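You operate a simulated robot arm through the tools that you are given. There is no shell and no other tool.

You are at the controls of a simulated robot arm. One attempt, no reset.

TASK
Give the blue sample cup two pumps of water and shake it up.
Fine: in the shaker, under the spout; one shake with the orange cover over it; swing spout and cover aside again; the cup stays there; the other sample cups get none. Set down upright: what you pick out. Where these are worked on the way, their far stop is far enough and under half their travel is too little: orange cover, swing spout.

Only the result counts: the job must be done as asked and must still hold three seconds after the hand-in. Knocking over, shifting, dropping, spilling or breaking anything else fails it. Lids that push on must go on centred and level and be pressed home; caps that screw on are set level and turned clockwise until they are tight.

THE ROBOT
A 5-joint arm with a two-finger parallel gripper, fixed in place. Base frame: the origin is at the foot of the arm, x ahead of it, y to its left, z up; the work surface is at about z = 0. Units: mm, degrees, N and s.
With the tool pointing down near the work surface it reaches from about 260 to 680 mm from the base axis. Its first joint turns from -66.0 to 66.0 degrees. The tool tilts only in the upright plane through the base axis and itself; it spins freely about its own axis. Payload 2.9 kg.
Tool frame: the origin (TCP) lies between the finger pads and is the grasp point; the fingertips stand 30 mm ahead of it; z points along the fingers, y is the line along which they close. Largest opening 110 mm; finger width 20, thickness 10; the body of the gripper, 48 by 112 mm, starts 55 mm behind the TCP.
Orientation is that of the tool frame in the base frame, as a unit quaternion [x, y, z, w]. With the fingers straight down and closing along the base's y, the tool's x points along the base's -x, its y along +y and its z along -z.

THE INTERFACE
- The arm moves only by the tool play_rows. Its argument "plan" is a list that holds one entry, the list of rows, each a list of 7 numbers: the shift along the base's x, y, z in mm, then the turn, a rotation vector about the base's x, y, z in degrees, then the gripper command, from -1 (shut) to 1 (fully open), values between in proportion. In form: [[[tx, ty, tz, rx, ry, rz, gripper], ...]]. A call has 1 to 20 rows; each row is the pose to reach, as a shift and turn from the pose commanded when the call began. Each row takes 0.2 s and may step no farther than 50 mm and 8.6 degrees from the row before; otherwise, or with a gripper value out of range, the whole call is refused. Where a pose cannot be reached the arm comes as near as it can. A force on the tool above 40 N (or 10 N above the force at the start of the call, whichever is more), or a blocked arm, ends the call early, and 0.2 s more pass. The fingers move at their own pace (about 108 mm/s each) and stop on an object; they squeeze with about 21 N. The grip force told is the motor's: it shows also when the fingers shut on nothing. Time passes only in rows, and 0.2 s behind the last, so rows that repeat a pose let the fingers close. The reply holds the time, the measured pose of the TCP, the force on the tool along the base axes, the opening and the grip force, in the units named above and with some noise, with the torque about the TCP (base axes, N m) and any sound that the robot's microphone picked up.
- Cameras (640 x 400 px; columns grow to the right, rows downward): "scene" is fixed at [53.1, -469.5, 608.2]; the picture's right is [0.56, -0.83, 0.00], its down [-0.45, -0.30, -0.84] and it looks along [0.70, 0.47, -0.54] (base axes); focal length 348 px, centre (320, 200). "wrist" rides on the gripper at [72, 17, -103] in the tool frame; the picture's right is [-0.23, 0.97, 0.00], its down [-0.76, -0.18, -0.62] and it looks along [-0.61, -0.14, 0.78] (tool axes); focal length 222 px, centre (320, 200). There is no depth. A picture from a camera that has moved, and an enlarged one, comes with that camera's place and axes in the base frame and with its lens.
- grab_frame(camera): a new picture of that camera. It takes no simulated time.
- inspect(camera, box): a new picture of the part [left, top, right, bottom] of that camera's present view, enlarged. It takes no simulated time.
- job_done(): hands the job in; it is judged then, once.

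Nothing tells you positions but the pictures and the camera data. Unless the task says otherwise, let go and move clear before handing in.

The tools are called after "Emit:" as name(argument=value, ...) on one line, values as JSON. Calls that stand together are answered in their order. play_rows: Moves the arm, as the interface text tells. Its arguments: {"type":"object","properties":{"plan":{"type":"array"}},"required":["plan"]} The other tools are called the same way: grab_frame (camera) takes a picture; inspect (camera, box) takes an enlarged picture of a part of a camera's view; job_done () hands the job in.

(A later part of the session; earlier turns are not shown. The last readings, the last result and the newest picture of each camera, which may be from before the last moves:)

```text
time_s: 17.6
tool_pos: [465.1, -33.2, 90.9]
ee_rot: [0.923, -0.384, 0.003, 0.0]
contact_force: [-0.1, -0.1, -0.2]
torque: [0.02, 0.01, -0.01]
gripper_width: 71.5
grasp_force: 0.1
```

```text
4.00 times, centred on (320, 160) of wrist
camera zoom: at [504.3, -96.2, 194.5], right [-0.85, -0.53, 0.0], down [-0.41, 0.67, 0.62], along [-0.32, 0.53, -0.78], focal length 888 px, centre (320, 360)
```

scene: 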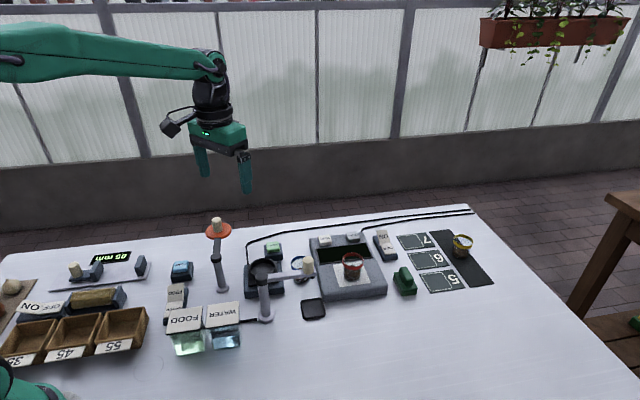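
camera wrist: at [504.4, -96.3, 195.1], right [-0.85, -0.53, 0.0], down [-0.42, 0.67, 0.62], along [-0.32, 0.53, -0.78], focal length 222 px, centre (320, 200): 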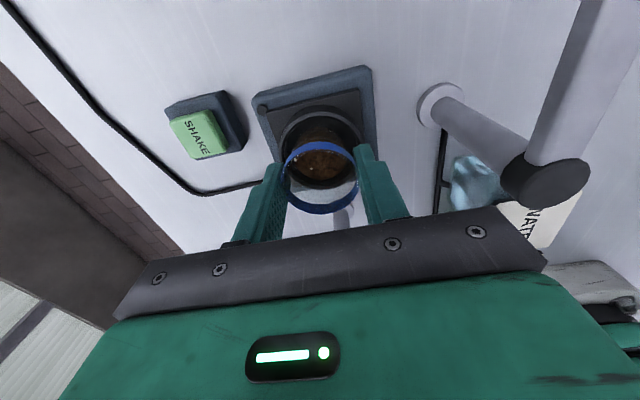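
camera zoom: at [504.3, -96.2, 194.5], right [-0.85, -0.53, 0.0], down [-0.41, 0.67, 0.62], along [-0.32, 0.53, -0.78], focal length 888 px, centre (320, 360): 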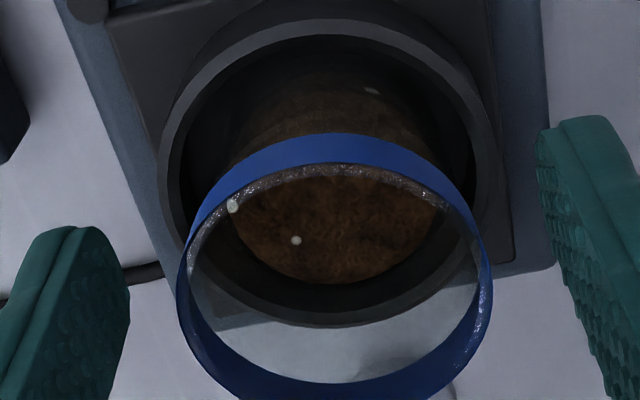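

The cup stands centred in the well and the platform has sprung back. I'll rise straight up and then go over the spout knob.

Emit:
play_rows(plan=[[[0, 0, 15, 0, 0, 0, 0.3], [0, 0, 45, 0, 0, 0, 0.3], [0, 0, 80, 0, 0, 0, 0.3], [0, 0, 110, 0, 0, 0, 0.3], [-3, -40, 115, 0, 0, 0, 0.3], [-5, -80, 115, 0, 0, 0, 0.1], [-8, -120, 115, 0, 0, 0, 0], [-8.7, -132.3, 115, 0, 0, 0, 0], [-8.7, -132.3, 115, 0, 0, 0, 0], [-8.7, -132.3, 115, 0, 0, 0, 0]]])

Emit:
grab_frame(camera="wrist")

Emit:
inspect(camera="wrist", box=[240, 80, 400, 180])

Emit:
inspect(camera="scene", box=[230, 190, 390, 290])

```text
time_s: 19.9
tool_pos: [457.8, -165.7, 206.8]
ee_rot: [0.924, -0.383, 0.003, 0.001]
contact_force: [0.9, 0.4, -0.8]
torque: [0.0, 0.02, 0.01]
gripper_width: 55.0
grasp_force: 0.1
```

```text
taken
camera wrist: at [496.2, -229.3, 310.5], right [-0.85, -0.53, 0.0], down [-0.41, 0.67, 0.62], along [-0.32, 0.53, -0.78], focal length 222 px, centre (320, 200)
```

wrist: 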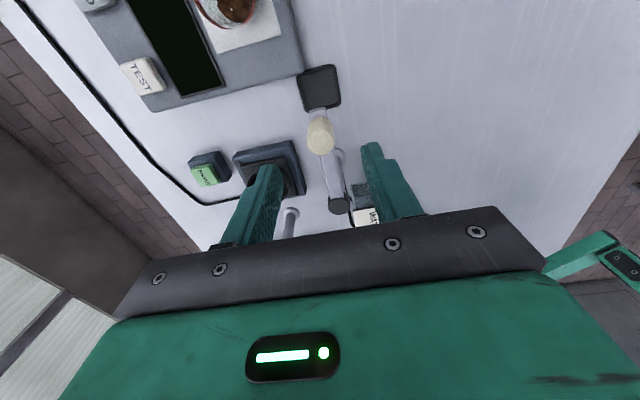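

```text
4.00 times, centred on (320, 130) of wrist
camera zoom: at [496.2, -229.3, 310.5], right [-0.85, -0.53, 0.0], down [-0.41, 0.67, 0.62], along [-0.32, 0.53, -0.78], focal length 888 px, centre (320, 480)
```

zoom: 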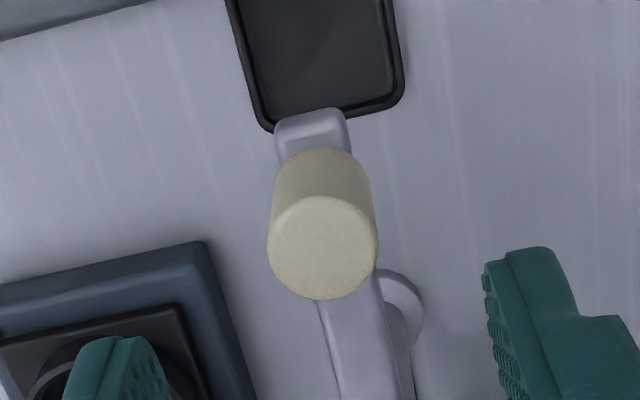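

```text
4.00 times, centred on (310, 240) of scene
camera zoom: at [53.1, -469.6, 608.2], right [0.56, -0.83, 0.0], down [-0.45, -0.3, -0.84], along [0.7, 0.47, -0.54], focal length 1390 px, centre (360, 40)
```

zoom: 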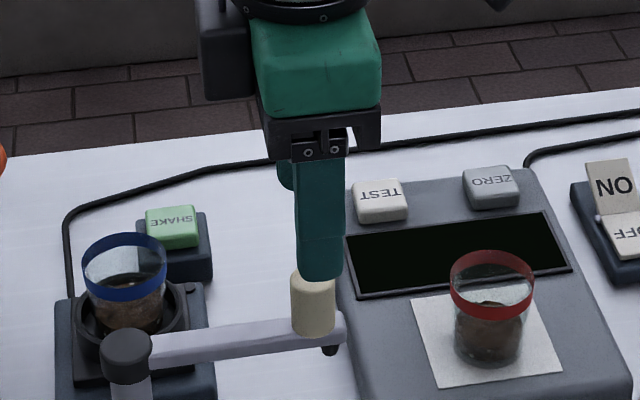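

The gripper is well centred over the spout knob (top about 145). I'll lower so the tips stay just above the spout arm, and close on the knob.

Emit:
play_rows(plan=[[[0, 0, -20, 0, 0, 0, 0], [0, 0, -40, 0, 0, 0, 0], [0, 0, -55, 0, 0, 0, 0], [0, 0, -55, 0, 0, 0, 0], [0, 0, -55, 0, 0, 0, -0.4], [0, 0, -55, 0, 0, 0, -0.65], [0, 0, -55, 0, 0, 0, -1], [0, 0, -55, 0, 0, 0, -1]]])

Emit:
grab_frame(camera="wrist")

Emit:
inspect(camera="scene", box=[230, 200, 390, 300])

```text
time_s: 21.6
tool_pos: [457.3, -165.5, 152.5]
ee_rot: [0.924, -0.383, 0.002, 0.0]
contact_force: [1.6, -0.3, -2.7]
torque: [-0.05, -0.12, -0.08]
gripper_width: 21.0
grasp_force: 44.9
```

```text
taken
camera wrist: at [496.2, -228.1, 255.9], right [-0.85, -0.53, 0.0], down [-0.41, 0.67, 0.62], along [-0.33, 0.53, -0.78], focal length 222 px, centre (320, 200)
```

wrist: 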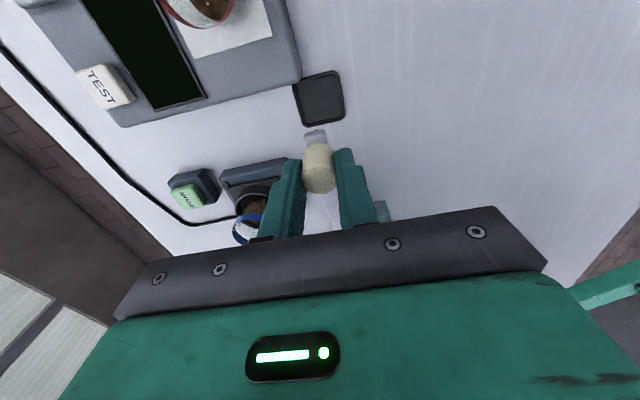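

```text
4.00 times, centred on (310, 250) of scene
camera zoom: at [53.1, -469.6, 608.2], right [0.56, -0.83, 0.0], down [-0.45, -0.3, -0.84], along [0.7, 0.47, -0.54], focal length 1390 px, centre (360, 0)
```

zoom: 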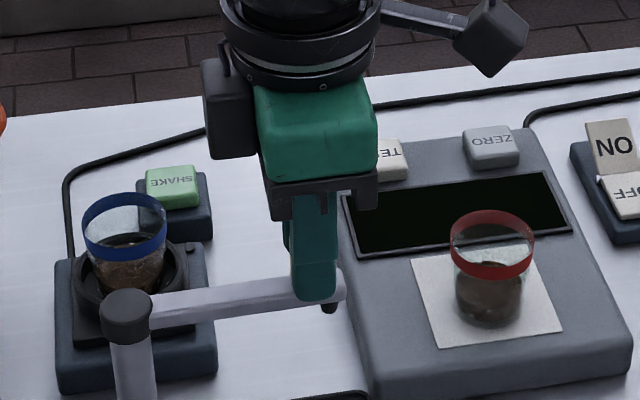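

The knob is held at 21 mm. I'll loosen to a slight cage so nothing binds, and swing the spout along its arc about the post at (392, -102), halfway first.

Emit:
play_rows(plan=[[[0, 0, 0, 0, 0, 0, -0.54], [8.1, 9.7, 0, 0, 0, 8, -0.54], [14.8, 20.5, 0, 0, 0, 16, -0.54], [20.0, 32.1, 0, 0, 0, 24, -0.54], [23.4, 44.3, 0, 0, 0, 32, -0.54], [25.2, 56.8, 0, 0, 0, 40, -0.54], [25.2, 69.5, 0, 0, 0, 48, -0.54]]])

Emit:
grab_frame(camera="wrist")

Emit:
inspect(camera="scene", box=[210, 200, 370, 300])

```text
time_s: 23.2
tool_pos: [485.4, 53.1, 153.2]
ee_rot: [1.0, -0.012, 0.002, 0.0]
contact_force: [0.0, 0.0, 0.8]
torque: [0.03, 0.0, 0.01]
gripper_width: 25.2
grasp_force: 0.1
out of reach, approached as far as the arm can: row 4, 5, 6, 7
```

```text
taken
camera wrist: at [556.6, 33.9, 255.9], right [-0.25, -0.97, 0.0], down [-0.76, 0.2, 0.62], along [-0.6, 0.16, -0.78], focal length 222 px, centre (320, 200)
```

wrist: 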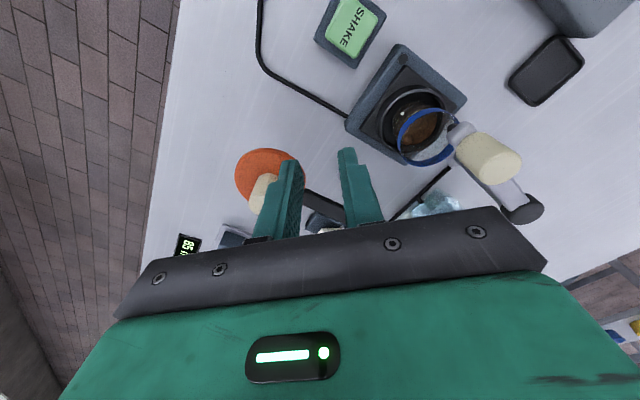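

```text
4.00 times, centred on (290, 250) of scene
camera zoom: at [53.1, -469.6, 608.2], right [0.56, -0.83, 0.0], down [-0.45, -0.3, -0.84], along [0.7, 0.47, -0.54], focal length 1390 px, centre (440, 0)
```

zoom: 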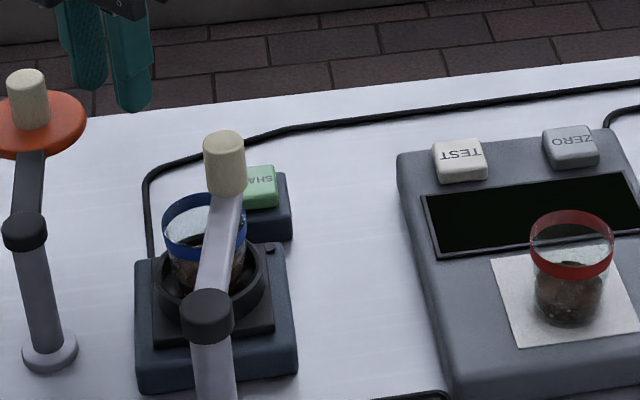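

The wrist's spin hit its limit and the hand wandered off to (485, 53), but it carried the spout over the cup on the way. I'll check the state closely before moving anything.

Emit:
inspect(camera="scene", box=[235, 225, 305, 285])

Emit:
inspect(camera="wrist", box=[330, 20, 570, 240])

Emit:
inspect(camera="scene", box=[190, 195, 270, 255])

Emit:
inspect(camera="wrist", box=[220, 120, 380, 240])

Emit:
grab_frame(camera="scene")

```text
6.67 times, centred on (270, 255) of scene
camera zoom: at [53.1, -469.6, 608.2], right [0.56, -0.83, 0.0], down [-0.45, -0.3, -0.84], along [0.7, 0.47, -0.54], focal length 2317 px, centre (653, -167)
```

zoom: 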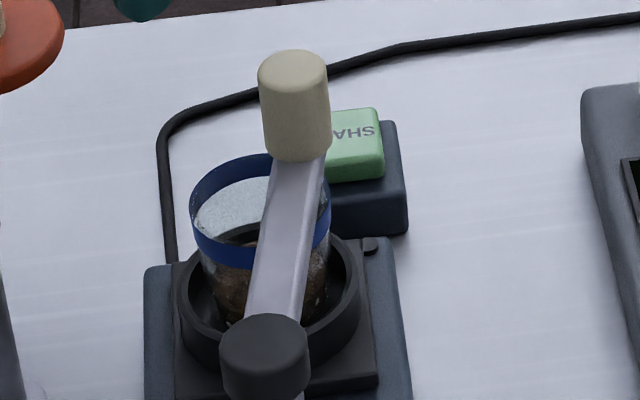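

```text
1.82 times, centred on (450, 130) of wrist
camera zoom: at [556.6, 33.9, 255.9], right [-0.25, -0.97, 0.0], down [-0.76, 0.2, 0.62], along [-0.6, 0.16, -0.78], focal length 404 px, centre (84, 327)
```

zoom: 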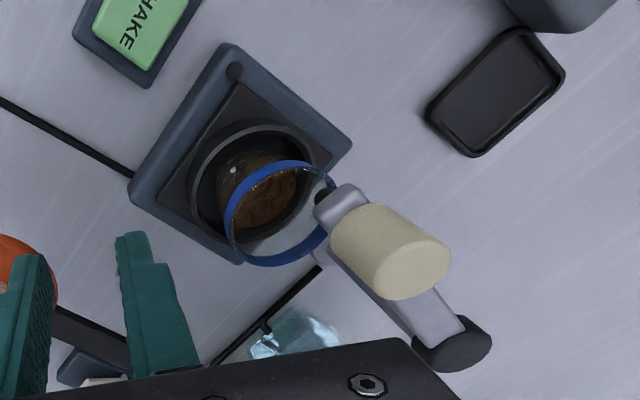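

```text
6.67 times, centred on (230, 225) of scene
camera zoom: at [53.1, -469.6, 608.2], right [0.56, -0.83, 0.0], down [-0.45, -0.3, -0.84], along [0.7, 0.47, -0.54], focal length 2317 px, centre (920, 33)
```

zoom: 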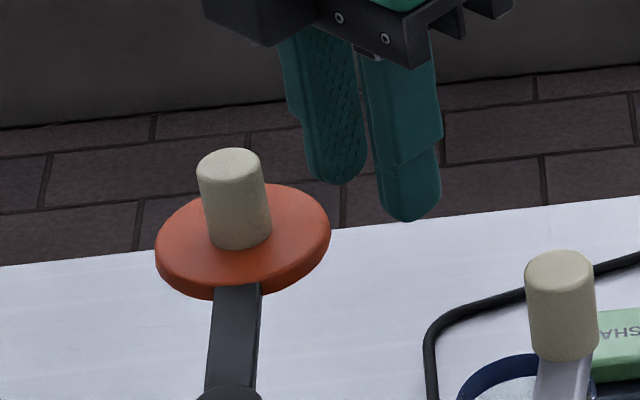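

```text
3.33 times, centred on (300, 180) of wrist
camera zoom: at [556.6, 33.9, 255.9], right [-0.25, -0.97, 0.0], down [-0.76, 0.2, 0.62], along [-0.6, 0.16, -0.78], focal length 740 px, centre (387, 267)
```

zoom: 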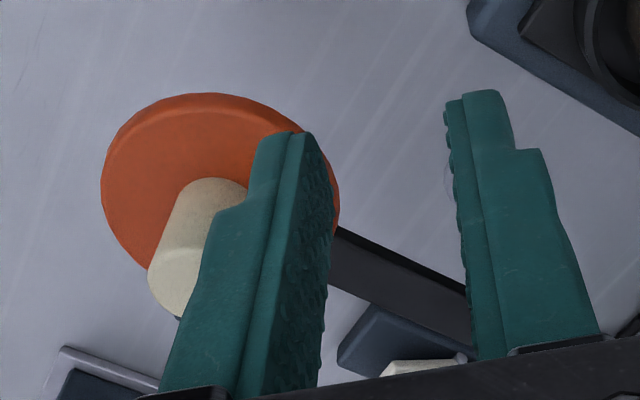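

```text
taken
```

scene: 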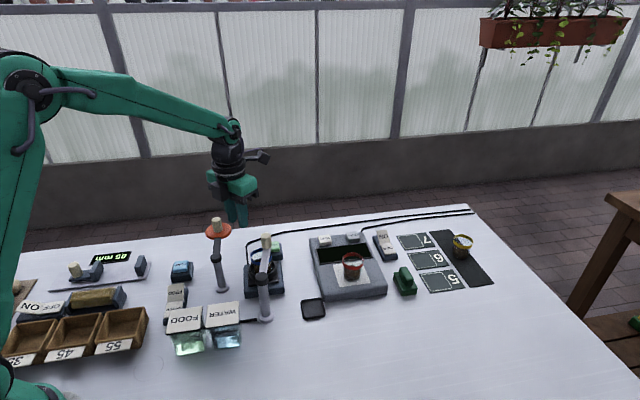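

Nothing else was touched; the spout stands at about 35° (79° of 90° swung), so it needs a last push to its far stop. First I'll raise the hand straight up and find out where the command stands.

Emit:
play_rows(plan=[[[0, 0, 10, 0, 0, 0, -0.54], [0, 0, 30, 0, 0, 0, -0.54], [0, 0, 60, 0, 0, 0, -0.54]]])

```text
time_s: 24.1
tool_pos: [482.9, 51.2, 211.0]
ee_rot: [1.0, -0.013, 0.002, 0.001]
contact_force: [0.0, -0.1, 0.4]
torque: [0.01, 0.0, 0.0]
gripper_width: 25.1
grasp_force: 0.1
```

Emit:
play_rows(plan=[[[0, 0, 0, 0, 0, -4, -0.54], [0, 0, 0, 0, 0, -8, -0.54]]])

```text
time_s: 24.6
tool_pos: [481.9, 50.4, 212.2]
ee_rot: [0.997, -0.083, 0.002, 0.0]
contact_force: [1.1, 1.4, 1.0]
torque: [0.0, 0.0, 0.0]
gripper_width: 25.3
grasp_force: 0.1
```

The command now follows the reached pose. I'll spin back to a comfortable angle and go above the knob at about (468, -49).

Emit:
play_rows(plan=[[[-0.9, -6.2, 0, 0, 0, -8.3, -0.3], [-1.8, -12.4, 0, 0, 0, -16.6, 0], [-2.7, -18.6, 0, 0, 0, -24.9, 0], [-3.6, -24.8, 0, 0, 0, -33.2, 0], [-4.5, -31, 0, 0, 0, -41.5, 0], [-5.4, -37.2, 0, 0, 0, -49.8, 0], [-6.3, -43.4, 0, 0, 0, -58.1, 0], [-7.2, -49.6, 0, 0, 0, -66.4, 0], [-8.1, -55.8, 0, 0, 0, -74.7, 0], [-9, -62, 0, 0, 0, -83, 0], [-9.9, -68.2, 0, 0, 0, -91.3, 0], [-10.8, -74.4, 0, 0, 0, -99.6, 0], [-11.7, -80.6, 0, 0, 0, -107.9, 0], [-12.6, -86.8, 0, 0, 0, -116.2, 0], [-13.5, -93, 0, 0, 0, -124.5, 0], [-14.4, -100, 0, 0, 0, -132.8, 0], [-14.4, -100, 0, 0, 0, -132.8, 0]]])

Emit:
grab_frame(camera="wrist")

Emit:
inspect(camera="wrist", box=[240, 80, 400, 180])

```text
time_s: 28.2
tool_pos: [467.9, -48.6, 211.8]
ee_rot: [-0.322, 0.947, 0.001, -0.001]
contact_force: [0.4, -0.6, -0.4]
torque: [-0.03, -0.02, 0.0]
gripper_width: 54.9
grasp_force: 0.1
```

```text
taken
camera wrist: at [400.9, -79.3, 314.3], right [-0.41, 0.91, 0.0], down [0.71, 0.32, 0.62], along [0.57, 0.26, -0.78], focal length 222 px, centre (320, 200)
```

wrist: 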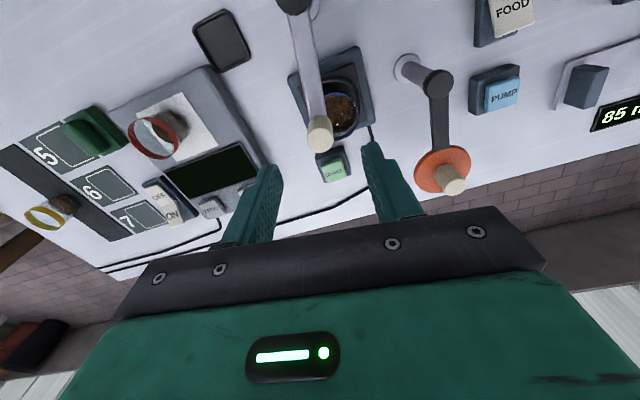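

```text
4.00 times, centred on (320, 130) of wrist
camera zoom: at [400.9, -79.3, 314.3], right [-0.41, 0.91, 0.0], down [0.71, 0.32, 0.62], along [0.57, 0.26, -0.78], focal length 888 px, centre (320, 480)
```

zoom: 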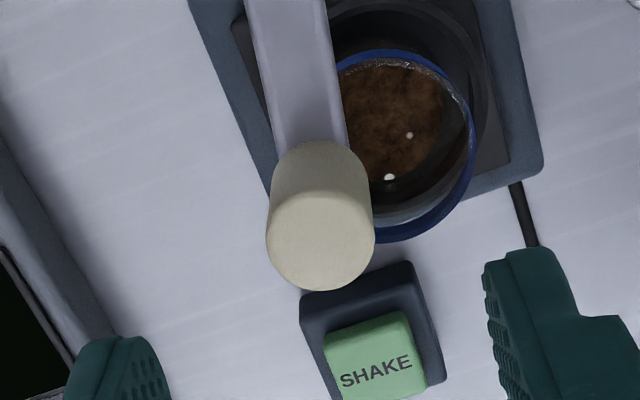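

The knob is exactly under the tool. I'll lower, grip it, and swing the remaining 10° about the post.

Emit:
play_rows(plan=[[[0, 0, -20, 0, 0, 0, 0], [0, 0, -40, 0, 0, 0, 0], [0, 0, -59, 0, 0, 0, 0], [0, 0, -59, 0, 0, 0, 0], [0, 0, -59, 0, 0, 0, -0.4], [0, 0, -59, 0, 0, 0, -0.65], [0, 0, -59, 0, 0, 0, -1], [0, 0, -59, 0, 0, 0, -1]]])

```text
time_s: 30.1
tool_pos: [468.8, -47.2, 152.3]
ee_rot: [-0.324, 0.946, 0.0, -0.002]
contact_force: [1.1, 0.6, -4.5]
torque: [0.04, -0.14, 0.08]
gripper_width: 20.6
grasp_force: 44.9
```

Emit:
play_rows(plan=[[[-2.85, 3.9, 0, 0, 0, 3, -1], [-5.9, 7.65, 0, 0, 0, 6, -1], [-9.1, 11.2, 0, 0, 0, 9, -1], [-10.25, 12.4, 0, 0, 0, 10, -1], [-10.25, 12.4, 0, 0, 0, 10, -1]]])

Emit:
grab_frame(camera="wrist")

Emit:
inspect(camera="scene", box=[235, 225, 305, 285])

```text
time_s: 31.2
tool_pos: [458.4, -35.6, 152.8]
ee_rot: [-0.405, 0.914, 0.0, 0.0]
contact_force: [0.5, -3.7, 3.1]
torque: [-0.15, 0.04, 0.07]
gripper_width: 21.0
grasp_force: 45.2
```

```text
taken
camera wrist: at [397.7, -77.9, 255.8], right [-0.57, 0.82, 0.0], down [0.64, 0.44, 0.62], along [0.51, 0.35, -0.78], focal length 222 px, centre (320, 200)
```

wrist: 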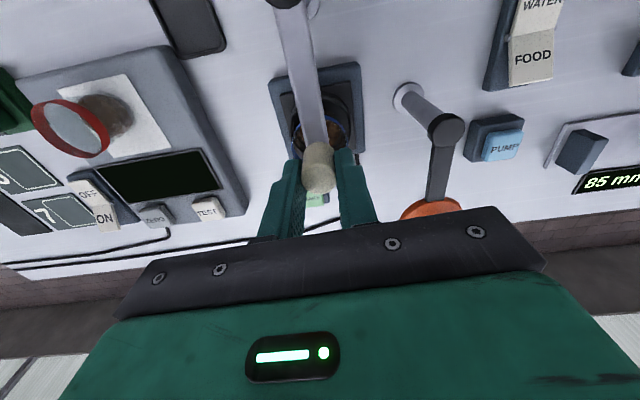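

```text
6.67 times, centred on (270, 255) of scene
camera zoom: at [53.1, -469.6, 608.2], right [0.56, -0.83, 0.0], down [-0.45, -0.3, -0.84], along [0.7, 0.47, -0.54], focal length 2317 px, centre (653, -167)
```

zoom: 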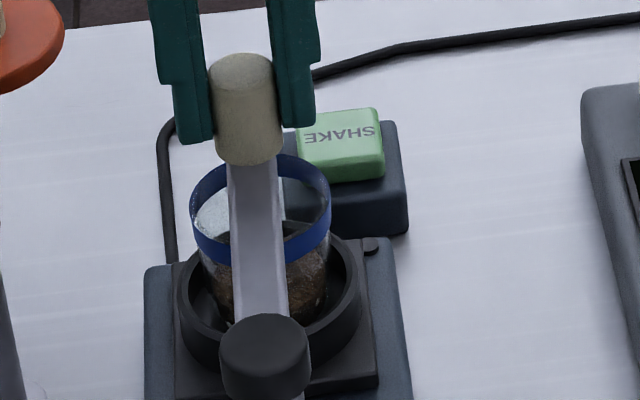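

The spout now points at 44.6° with the nozzle over the cup. A small extra nudge will tell whether it is at its stop.

Emit:
play_rows(plan=[[[-0.9, 0.85, 0, 0, 0, 0.7, -1], [-1.7, 1.7, 0, 0, 0, 1.5, -1]]])

```text
time_s: 31.9
tool_pos: [458.6, -35.7, 153.4]
ee_rot: [-0.415, 0.91, -0.001, 0.002]
contact_force: [11.2, -17.8, -1.2]
torque: [-0.59, -0.26, -0.03]
gripper_width: 20.9
grasp_force: 45.5
```

That is the far stop (about 20 N against it). I'll relax, open, rise clear and check.

Emit:
play_rows(plan=[[[1.5, -1.5, 0, 0, 0, -1.5, -1], [1.5, -1.5, 0, 0, 0, -1.5, -0.6], [1.5, -1.5, 0, 0, 0, -1.5, -0.3], [1.5, -1.5, 0, 0, 0, -1.5, 0], [1.5, -1.5, 0, 0, 0, -1.5, 0], [1.5, -1.5, 20, 0, 0, -1.5, 0], [1.5, -1.5, 50, 0, 0, -1.5, 0], [1.5, -1.5, 80, 0, 0, -1.5, 0]]])

Emit:
grab_frame(camera="wrist")

Emit:
inspect(camera="scene", box=[235, 225, 305, 285])

Emit:
inspect(camera="wrist", box=[240, 40, 400, 180])

```text
time_s: 33.6
tool_pos: [457.6, -36.0, 232.4]
ee_rot: [-0.404, 0.915, 0.001, -0.001]
contact_force: [0.0, 0.0, 0.1]
torque: [-0.01, 0.02, 0.04]
gripper_width: 54.7
grasp_force: 0.0
```

```text
taken
camera wrist: at [397.5, -77.9, 335.4], right [-0.57, 0.82, 0.0], down [0.64, 0.44, 0.62], along [0.51, 0.35, -0.78], focal length 222 px, centre (320, 200)
```

wrist: 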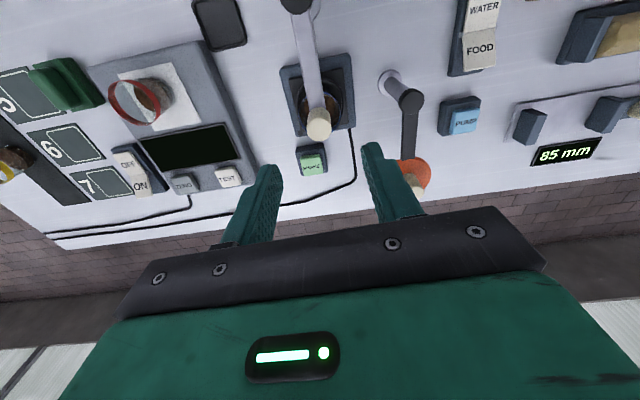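

```text
6.67 times, centred on (270, 255) of scene
camera zoom: at [53.1, -469.5, 608.2], right [0.56, -0.83, 0.0], down [-0.45, -0.3, -0.84], along [0.7, 0.47, -0.54], focal length 2317 px, centre (653, -167)
```

zoom: 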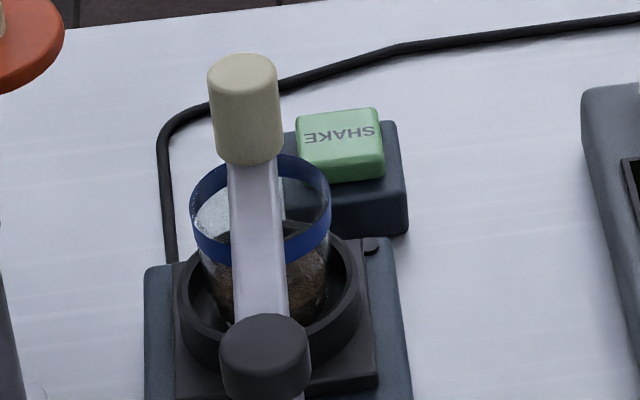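

```text
2.86 times, centred on (320, 110) of wrist
camera zoom: at [397.5, -77.9, 335.4], right [-0.57, 0.82, 0.0], down [0.64, 0.44, 0.62], along [0.51, 0.35, -0.78], focal length 635 px, centre (320, 457)
```

zoom: 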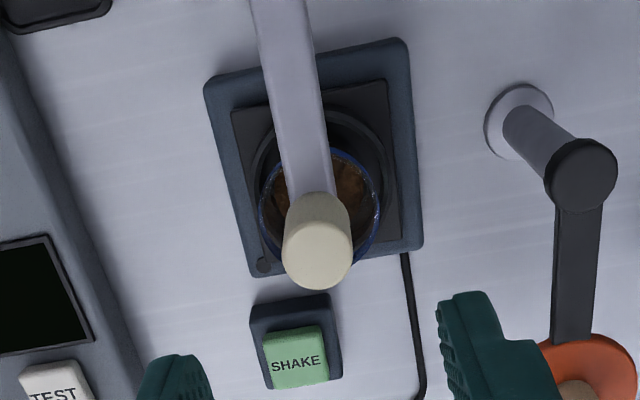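

The spout is at its far stop over the cup. Next is the PUMP button at about (371, 139); I'll close the fingers and hover over it to check the position.

Emit:
play_rows(plan=[[[-10, 22, 0, 0, 0, 0, -0.5], [-21, 44, -5, 0, 0, 0, -1], [-32, 66, -10, 0, 0, 0, -1], [-43, 88, -15, 0, 0, 0, -1], [-54, 110, -20, 0, 0, 0, -1], [-65, 132, -25, 0, 0, 0, -1], [-76, 154, -30, 0, 0, 0, -1], [-86.6, 175.5, -32, 0, 0, 0, -1], [-86.6, 175.5, -32, 0, 0, 0, -1], [-86.6, 175.5, -32, 0, 0, 0, -1]]])

Emit:
grab_frame(camera="wrist")

Emit:
inspect(camera="wrist", box=[220, 40, 420, 200])

```text
time_s: 35.9
tool_pos: [369.0, 139.3, 200.4]
ee_rot: [-0.404, 0.915, 0.001, -0.002]
contact_force: [0.2, -0.2, 0.2]
torque: [0.02, 0.04, -0.01]
gripper_width: 0.2
grasp_force: 20.7
```

```text
taken
camera wrist: at [308.8, 97.6, 303.7], right [-0.57, 0.82, 0.0], down [0.65, 0.44, 0.62], along [0.51, 0.35, -0.78], focal length 222 px, centre (320, 200)
```

wrist: 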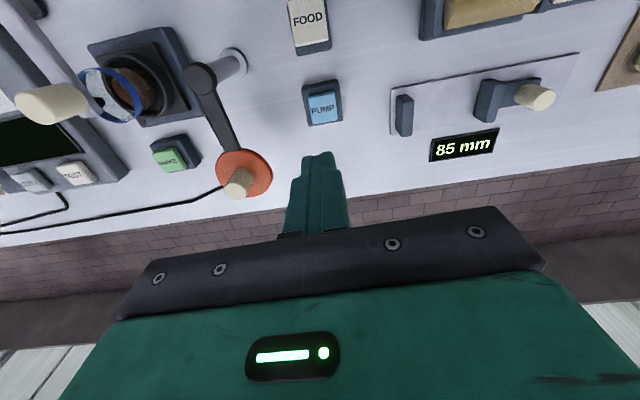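

```text
2.50 times, centred on (320, 120) of wrist
camera zoom: at [308.8, 97.6, 303.7], right [-0.57, 0.82, 0.0], down [0.65, 0.44, 0.62], along [0.51, 0.35, -0.78], focal length 555 px, centre (320, 400)
```

zoom: 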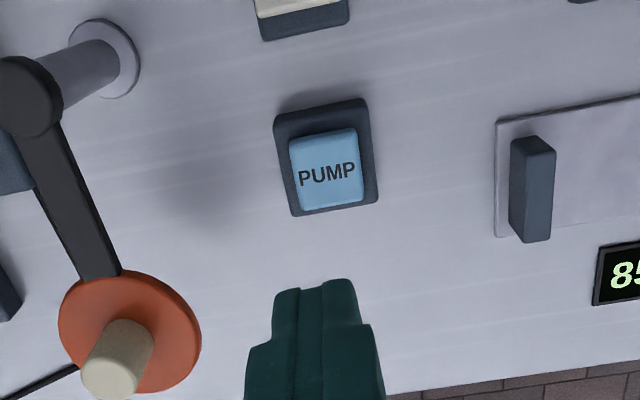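

Triangulating puts the button top near (372, 145, 29). I'll centre on it and come down to just above it.

Emit:
play_rows(plan=[[[2, 5.5, -25, 0, 0, 0, -1], [2, 5.5, -60, 0, 0, 0, -1], [2, 5.5, -95, 0, 0, 0, -1], [2, 5.5, -118, 0, 0, 0, -1], [2, 5.5, -126, 0, 0, 0, -1], [2, 5.5, -126, 0, 0, 0, -1]]])

Emit:
grab_frame(camera="wrist")

Emit:
inspect(camera="wrist", box=[260, 90, 380, 190])

Emit:
inspect(camera="scene", box=[150, 220, 230, 290])

```text
time_s: 37.2
tool_pos: [372.5, 143.2, 73.0]
ee_rot: [-0.405, 0.914, 0.001, -0.001]
contact_force: [-0.8, -0.4, 0.3]
torque: [-0.03, -0.03, 0.03]
gripper_width: 0.0
grasp_force: 21.2
```

```text
taken
camera wrist: at [313.2, 101.5, 176.8], right [-0.57, 0.82, 0.0], down [0.65, 0.44, 0.62], along [0.51, 0.35, -0.78], focal length 222 px, centre (320, 200)
```

wrist: 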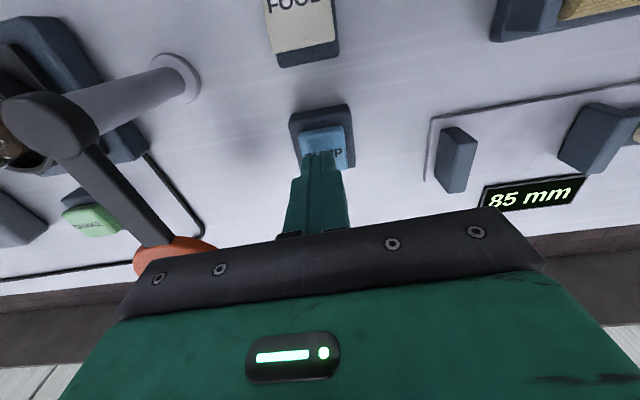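

```text
4.00 times, centred on (320, 140) of wrist
camera zoom: at [313.2, 101.5, 176.8], right [-0.57, 0.82, 0.0], down [0.65, 0.44, 0.62], along [0.51, 0.35, -0.78], focal length 888 px, centre (320, 440)
```

zoom: 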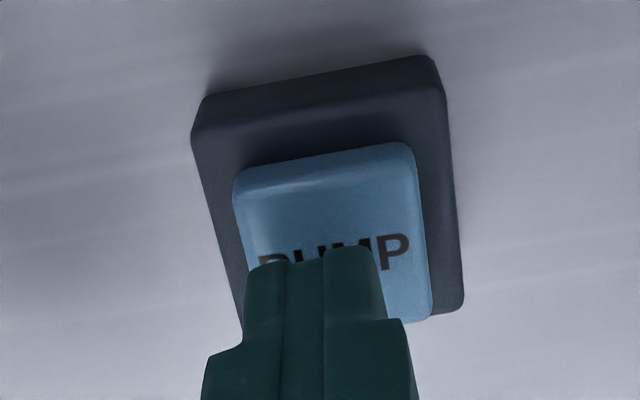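

```text
5.71 times, centred on (190, 255) of scene
camera zoom: at [53.1, -469.5, 608.2], right [0.56, -0.83, 0.0], down [-0.45, -0.3, -0.84], along [0.7, 0.47, -0.54], focal length 1986 px, centre (1063, -114)
```

zoom: 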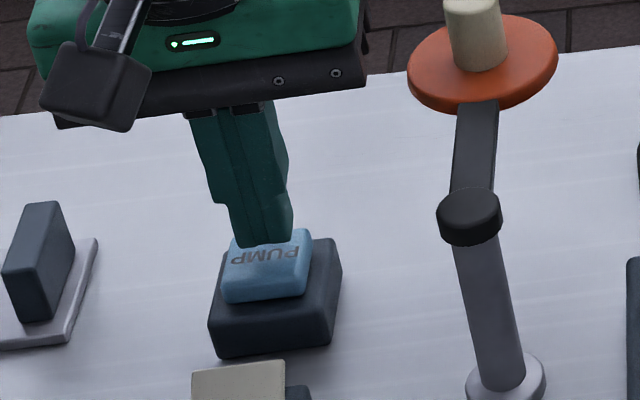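

The tips are above the button with a gap of about 14 mm. I'll shift slightly to centre and approach slowly to first contact.

Emit:
play_rows(plan=[[[-1, 1.6, -5, 0, 0, 0, -1], [-1, 1.6, -9, 0, 0, 0, -1], [-1, 1.6, -11, 0, 0, 0, -1]]])

Emit:
inspect(camera="scene", box=[150, 220, 230, 290])

```text
time_s: 38.0
tool_pos: [372.8, 145.4, 62.6]
ee_rot: [-0.404, 0.915, 0.0, -0.002]
contact_force: [-1.2, -1.2, 1.4]
torque: [-0.01, -0.03, 0.01]
gripper_width: 0.0
grasp_force: 20.8
```

```text
5.71 times, centred on (190, 255) of scene
camera zoom: at [53.1, -469.6, 608.2], right [0.56, -0.83, 0.0], down [-0.45, -0.3, -0.84], along [0.7, 0.47, -0.54], focal length 1986 px, centre (1063, -114)
```

zoom: 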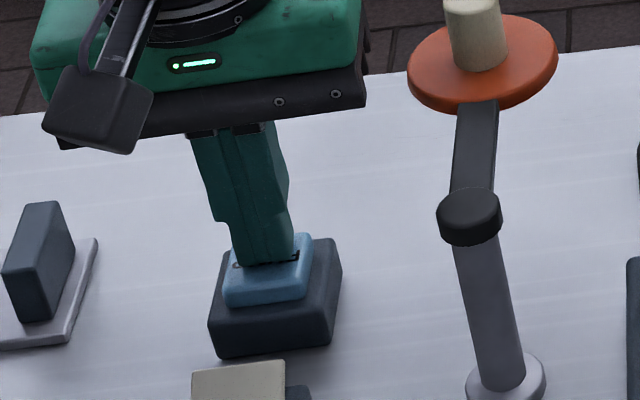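

Emit:
play_rows(plan=[[[0, 0, -1, 0, 0, 0, -1], [0, 0, -2, 0, 0, 0, -1]]])

Emit:
inspect(camera="scene", box=[150, 220, 230, 290])

Emit:
inspect(camera="scene", box=[235, 225, 305, 285])

```text
time_s: 38.6
tool_pos: [374.3, 146.6, 61.9]
ee_rot: [-0.404, 0.915, 0.001, -0.002]
contact_force: [0.2, -2.1, 1.9]
torque: [-0.03, 0.03, -0.01]
gripper_width: 0.2
grasp_force: 20.6
```

```text
5.71 times, centred on (190, 255) of scene
camera zoom: at [53.1, -469.6, 608.2], right [0.56, -0.83, 0.0], down [-0.45, -0.3, -0.84], along [0.7, 0.47, -0.54], focal length 1986 px, centre (1063, -114)
```

zoom: 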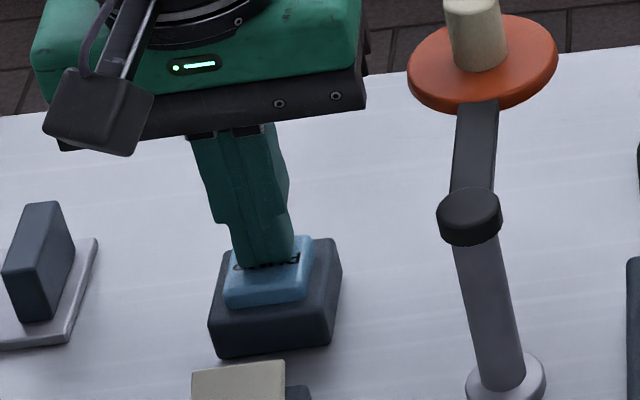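

```text
6.67 times, centred on (270, 255) of scene
camera zoom: at [53.1, -469.6, 608.2], right [0.56, -0.83, 0.0], down [-0.45, -0.3, -0.84], along [0.7, 0.47, -0.54], focal length 2317 px, centre (653, -167)
```

zoom: 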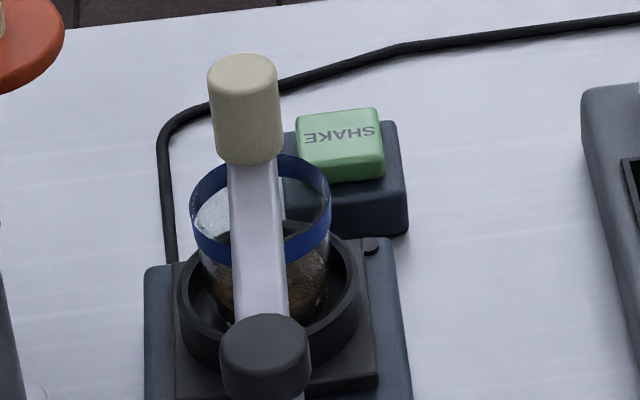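

Emit:
play_rows(plan=[[[0, 0, -1, 0, 0, 0, -1], [0, 0, -2, 0, 0, 0, -1]]])

Emit:
inspect(camera="scene", box=[150, 220, 230, 290])

```text
time_s: 39.2
tool_pos: [374.7, 147.9, 58.4]
ee_rot: [-0.405, 0.915, -0.001, 0.0]
contact_force: [0.7, 1.1, 2.0]
torque: [0.08, -0.01, 0.01]
gripper_width: 0.1
grasp_force: 21.3
heard: click
```

```text
5.71 times, centred on (190, 255) of scene
camera zoom: at [53.1, -469.6, 608.2], right [0.56, -0.83, 0.0], down [-0.45, -0.3, -0.84], along [0.7, 0.47, -0.54], focal length 1986 px, centre (1063, -114)
```

zoom: 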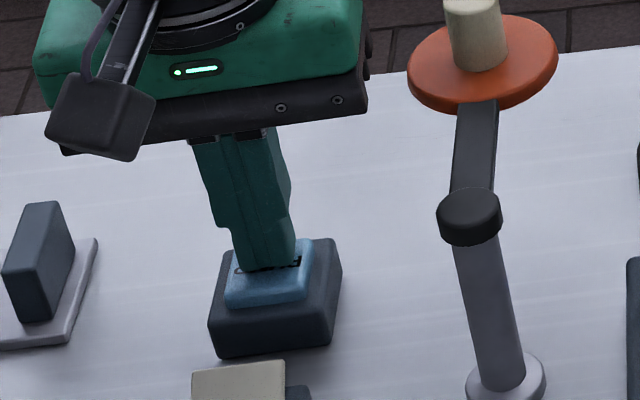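

Heard a click: that is the first pump. I'll release the button fully and check that the right liquid is flowing before the second press.

Emit:
play_rows(plan=[[[0, 0, 4, 0, 0, 0, -1], [0, 0, 10, 0, 0, 0, -1], [0, 0, 14, 0, 0, 0, -1], [0, 0, 14, 0, 0, 0, -1]]])

Emit:
inspect(camera="scene", box=[150, 220, 230, 290])

Emit:
inspect(camera="scene", box=[235, 225, 305, 285])

Emit:
inspect(camera="scene", box=[150, 290, 260, 370])

```text
time_s: 40.2
tool_pos: [372.9, 146.8, 72.3]
ee_rot: [-0.405, 0.914, 0.0, -0.002]
contact_force: [0.5, -0.8, 0.5]
torque: [0.02, -0.03, -0.02]
gripper_width: 0.0
grasp_force: 20.9
```

```text
5.71 times, centred on (190, 255) of scene
camera zoom: at [53.1, -469.5, 608.2], right [0.56, -0.83, 0.0], down [-0.45, -0.3, -0.84], along [0.7, 0.47, -0.54], focal length 1986 px, centre (1063, -114)
```

zoom: 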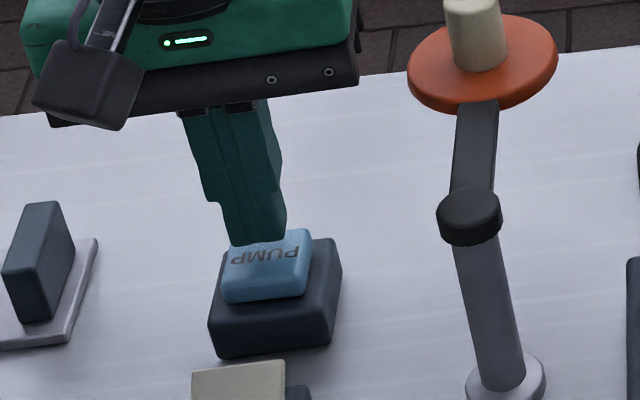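

```text
6.67 times, centred on (270, 255) of scene
camera zoom: at [53.1, -469.5, 608.2], right [0.56, -0.83, 0.0], down [-0.45, -0.3, -0.84], along [0.7, 0.47, -0.54], focal length 2317 px, centre (653, -167)
```

zoom: 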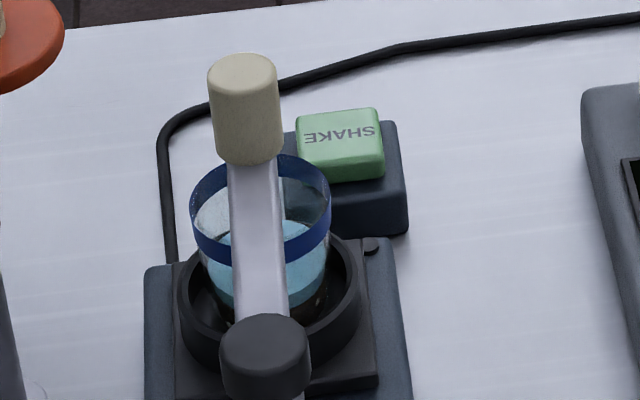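

```text
5.00 times, centred on (205, 330) of scene
camera zoom: at [53.1, -469.5, 608.2], right [0.56, -0.83, 0.0], down [-0.45, -0.3, -0.84], along [0.7, 0.47, -0.54], focal length 1738 px, centre (895, -450)
```

zoom: 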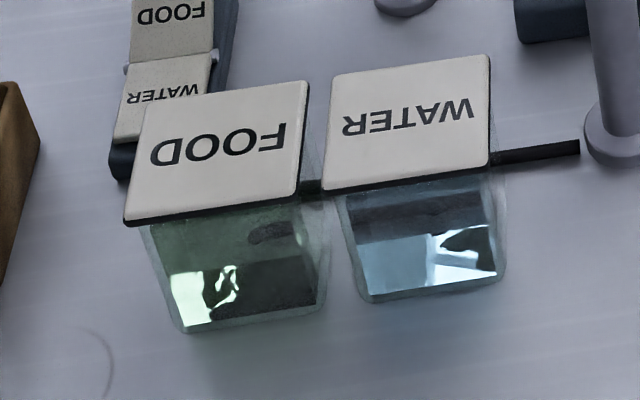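

Blue water went into the cup: the first pump is confirmed. I'll let it settle a moment, then press a second time.

Emit:
play_rows(plan=[[[0, 0, 0, 0, 0, 0, -1], [0, 0, 0, 0, 0, 0, -1], [0, 0, 0, 0, 0, 0, -1], [0, 0, 0, 0, 0, 0, -1], [0, 0, 0, 0, 0, 0, -1], [0, 0, 0, 0, 0, 0, -1]]])

Emit:
inspect(camera="scene", box=[235, 225, 305, 285])

```text
time_s: 41.6
tool_pos: [373.8, 146.7, 74.1]
ee_rot: [-0.405, 0.914, -0.001, -0.001]
contact_force: [-0.4, 0.3, -0.3]
torque: [-0.02, 0.0, 0.02]
gripper_width: 0.0
grasp_force: 20.7
```

```text
6.67 times, centred on (270, 255) of scene
camera zoom: at [53.1, -469.5, 608.2], right [0.56, -0.83, 0.0], down [-0.45, -0.3, -0.84], along [0.7, 0.47, -0.54], focal length 2317 px, centre (653, -167)
```

zoom: 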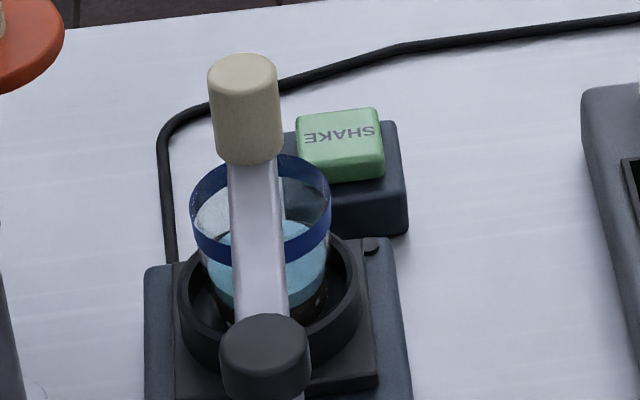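

Emit:
play_rows(plan=[[[0, 0, -6, 0, 0, 0, -1], [0, 0, -10, 0, 0, 0, -1], [0, 0, -12, 0, 0, 0, -1], [0, 0, -13, 0, 0, 0, -1], [0, 0, -14, 0, 0, 0, -1]]])

Emit:
inspect(camera="scene", box=[150, 220, 230, 290])

Emit:
inspect(camera="scene", box=[235, 225, 305, 285])

```text
time_s: 42.9
tool_pos: [375.2, 145.8, 59.3]
ee_rot: [-0.404, 0.915, -0.001, -0.001]
contact_force: [0.6, 1.6, 3.0]
torque: [0.06, -0.04, -0.01]
gripper_width: 0.0
grasp_force: 21.1
heard: click
```

```text
5.71 times, centred on (190, 255) of scene
camera zoom: at [53.1, -469.6, 608.2], right [0.56, -0.83, 0.0], down [-0.45, -0.3, -0.84], along [0.7, 0.47, -0.54], focal length 1986 px, centre (1063, -114)
```

zoom: 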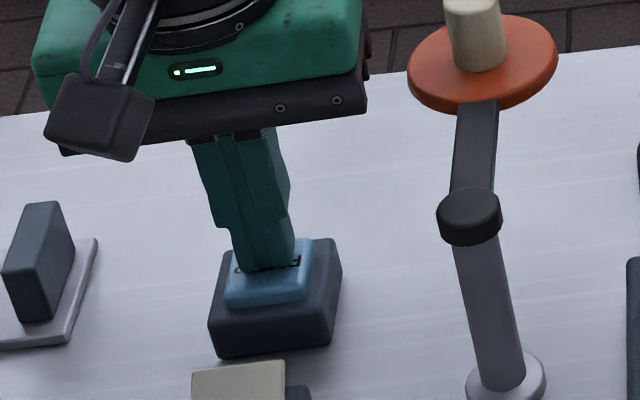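

```text
6.67 times, centred on (270, 255) of scene
camera zoom: at [53.1, -469.6, 608.2], right [0.56, -0.83, 0.0], down [-0.45, -0.3, -0.84], along [0.7, 0.47, -0.54], focal length 2317 px, centre (653, -167)
```

zoom: 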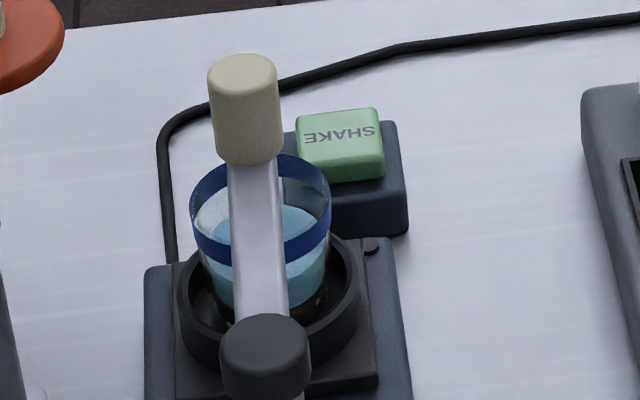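

Second click heard and the level is rising. I'll release the button, rise clear and confirm the level.

Emit:
play_rows(plan=[[[0, 0, 6, 0, 0, 0, -1], [0, 0, 20, 0, 0, 0, -1], [0, 0, 50, 0, 0, 0, -1], [0, 0, 90, 0, 0, 0, -1], [0, 0, 130, 0, 0, 0, -1], [0, 0, 150, 0, 0, 0, -1]]])

Emit:
inspect(camera="scene", box=[235, 225, 305, 285])

Emit:
inspect(camera="scene", box=[150, 220, 230, 290])

```text
time_s: 44.2
tool_pos: [372.7, 144.9, 210.9]
ee_rot: [-0.404, 0.915, 0.0, -0.001]
contact_force: [0.4, -0.3, -0.2]
torque: [-0.01, 0.03, 0.0]
gripper_width: 0.0
grasp_force: 20.9
```

```text
6.67 times, centred on (270, 255) of scene
camera zoom: at [53.1, -469.5, 608.2], right [0.56, -0.83, 0.0], down [-0.45, -0.3, -0.84], along [0.7, 0.47, -0.54], focal length 2317 px, centre (653, -167)
```

zoom: 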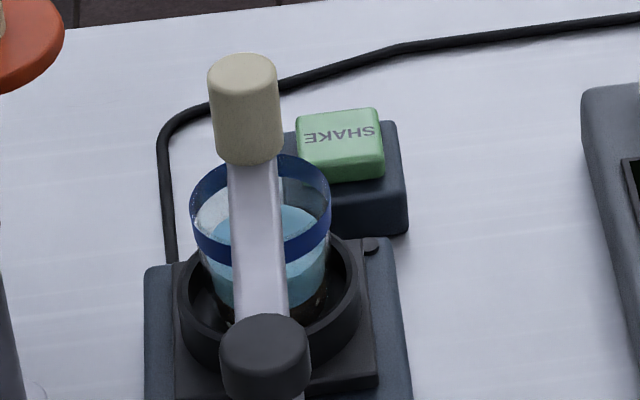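

```text
5.71 times, centred on (190, 255) of scene
camera zoom: at [53.1, -469.5, 608.2], right [0.56, -0.83, 0.0], down [-0.45, -0.3, -0.84], along [0.7, 0.47, -0.54], focal length 1986 px, centre (1063, -114)
```

zoom: 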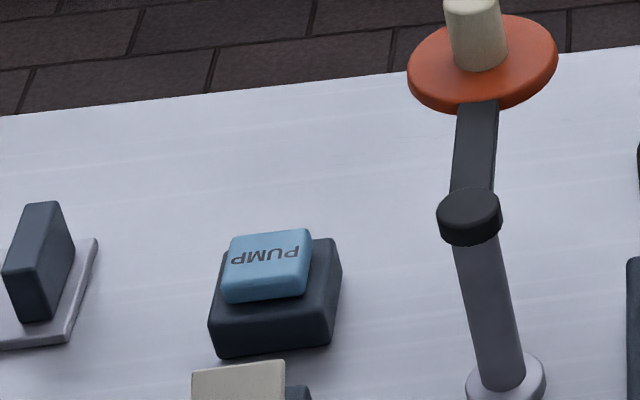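

Both pumps are in. I'll return to the spout knob at (458, -36) to swing it back aside.

Emit:
play_rows(plan=[[[10, -21, 0, 0, 0, 0, -1], [21, -44, 0, 0, 0, 0, -0.5], [32, -67, 0, 0, 0, 0, 0], [43, -90, 0, 0, 0, 0, 0], [54, -114, 0, 0, 0, 0, 0], [65, -137, 0, 0, 0, 0, 0], [76, -160, 0, 0, 0, 0, 0], [84.5, -181.5, 0, 0, 0, 0, 0], [84.5, -181.5, 0, 0, 0, 0, 0], [84.5, -181.5, 0, 0, 0, 0, 0]]])

Emit:
inspect(camera="wrist", box=[240, 80, 400, 180])

```text
time_s: 46.5
tool_pos: [456.2, -35.0, 208.9]
ee_rot: [-0.404, 0.915, 0.0, -0.001]
contact_force: [-0.4, -0.1, -0.1]
torque: [0.0, 0.01, 0.0]
gripper_width: 54.7
grasp_force: 0.0
```

```text
4.00 times, centred on (320, 130) of wrist
camera zoom: at [396.0, -76.9, 312.5], right [-0.57, 0.82, 0.0], down [0.64, 0.44, 0.62], along [0.51, 0.35, -0.78], focal length 888 px, centre (320, 480)
```

zoom: 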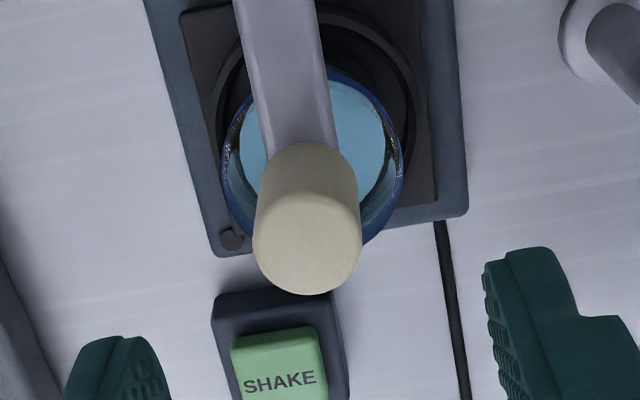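

Emit:
play_rows(plan=[[[1.6, -1.8, -20, 0, 0, 0, 0], [1.6, -1.8, -40, 0, 0, 0, 0], [1.6, -1.8, -57, 0, 0, 0, 0], [1.6, -1.8, -57, 0, 0, 0, 0], [1.6, -1.8, -57, 0, 0, 0, -0.4], [1.6, -1.8, -57, 0, 0, 0, -0.65], [1.6, -1.8, -57, 0, 0, 0, -1], [1.6, -1.8, -57, 0, 0, 0, -1]]])

Emit:
inspect(camera="scene", box=[220, 200, 320, 290])

```text
time_s: 48.2
tool_pos: [459.1, -37.1, 152.0]
ee_rot: [-0.404, 0.915, 0.001, 0.0]
contact_force: [1.6, 0.1, -4.6]
torque: [0.02, -0.09, 0.1]
gripper_width: 20.9
grasp_force: 45.3
```

```text
4.44 times, centred on (270, 245) of scene
camera zoom: at [53.1, -469.6, 608.2], right [0.56, -0.83, 0.0], down [-0.45, -0.3, -0.84], along [0.7, 0.47, -0.54], focal length 1545 px, centre (542, 0)
```

zoom: 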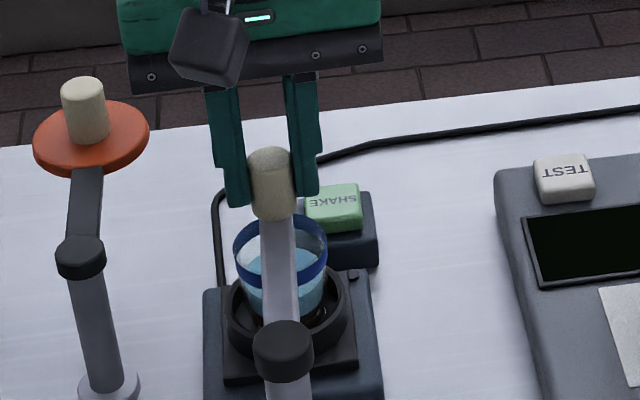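

The knob is held. I'll loosen to a slight cage and swing the spout back along its arc, staying well within the wrist's spin range.

Emit:
play_rows(plan=[[[0, 0, 0, 0, 0, 0, -0.56], [8.4, -9.8, 0, 0, 0, -8, -0.56], [15.3, -20.6, 0, 0, 0, -16, -0.56], [20.7, -32.3, 0, 0, 0, -24, -0.56], [24.3, -44.6, 0, 0, 0, -32, -0.56], [26.25, -57.3, 0, 0, 0, -40, -0.56], [26.4, -70.2, 0, 0, 0, -48, -0.56]]])

Emit:
inspect(camera="scene", box=[230, 200, 350, 300])

Emit:
grab_frame(camera="wrist")

```text
time_s: 49.9
tool_pos: [484.7, -108.0, 152.0]
ee_rot: [0.003, 1.0, 0.0, -0.002]
contact_force: [0.4, -0.3, 0.7]
torque: [0.05, -0.01, 0.02]
gripper_width: 24.6
grasp_force: 0.3
```

```text
4.00 times, centred on (290, 250) of scene
camera zoom: at [53.1, -469.5, 608.2], right [0.56, -0.83, 0.0], down [-0.45, -0.3, -0.84], along [0.7, 0.47, -0.54], focal length 1390 px, centre (440, 0)
```

zoom: 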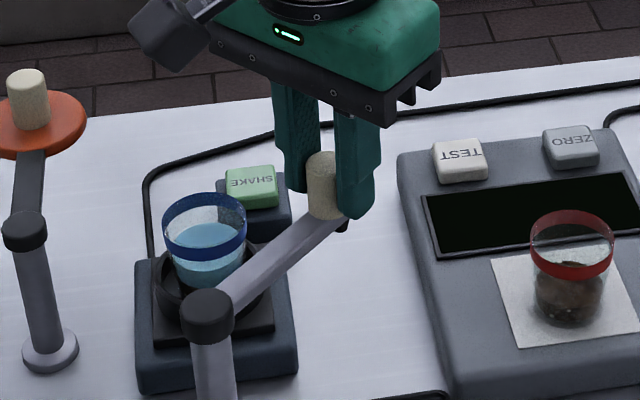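

```text
taken
camera wrist: at [412.7, -89.6, 255.4], right [0.23, 0.97, 0.0], down [0.76, -0.18, 0.62], along [0.6, -0.15, -0.78], focal length 222 px, centre (320, 200)
```

wrist: 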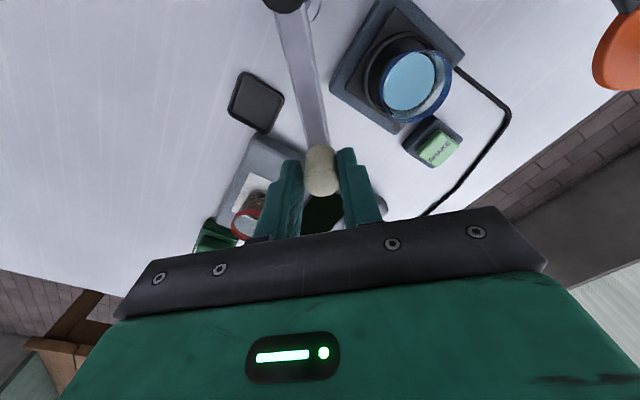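

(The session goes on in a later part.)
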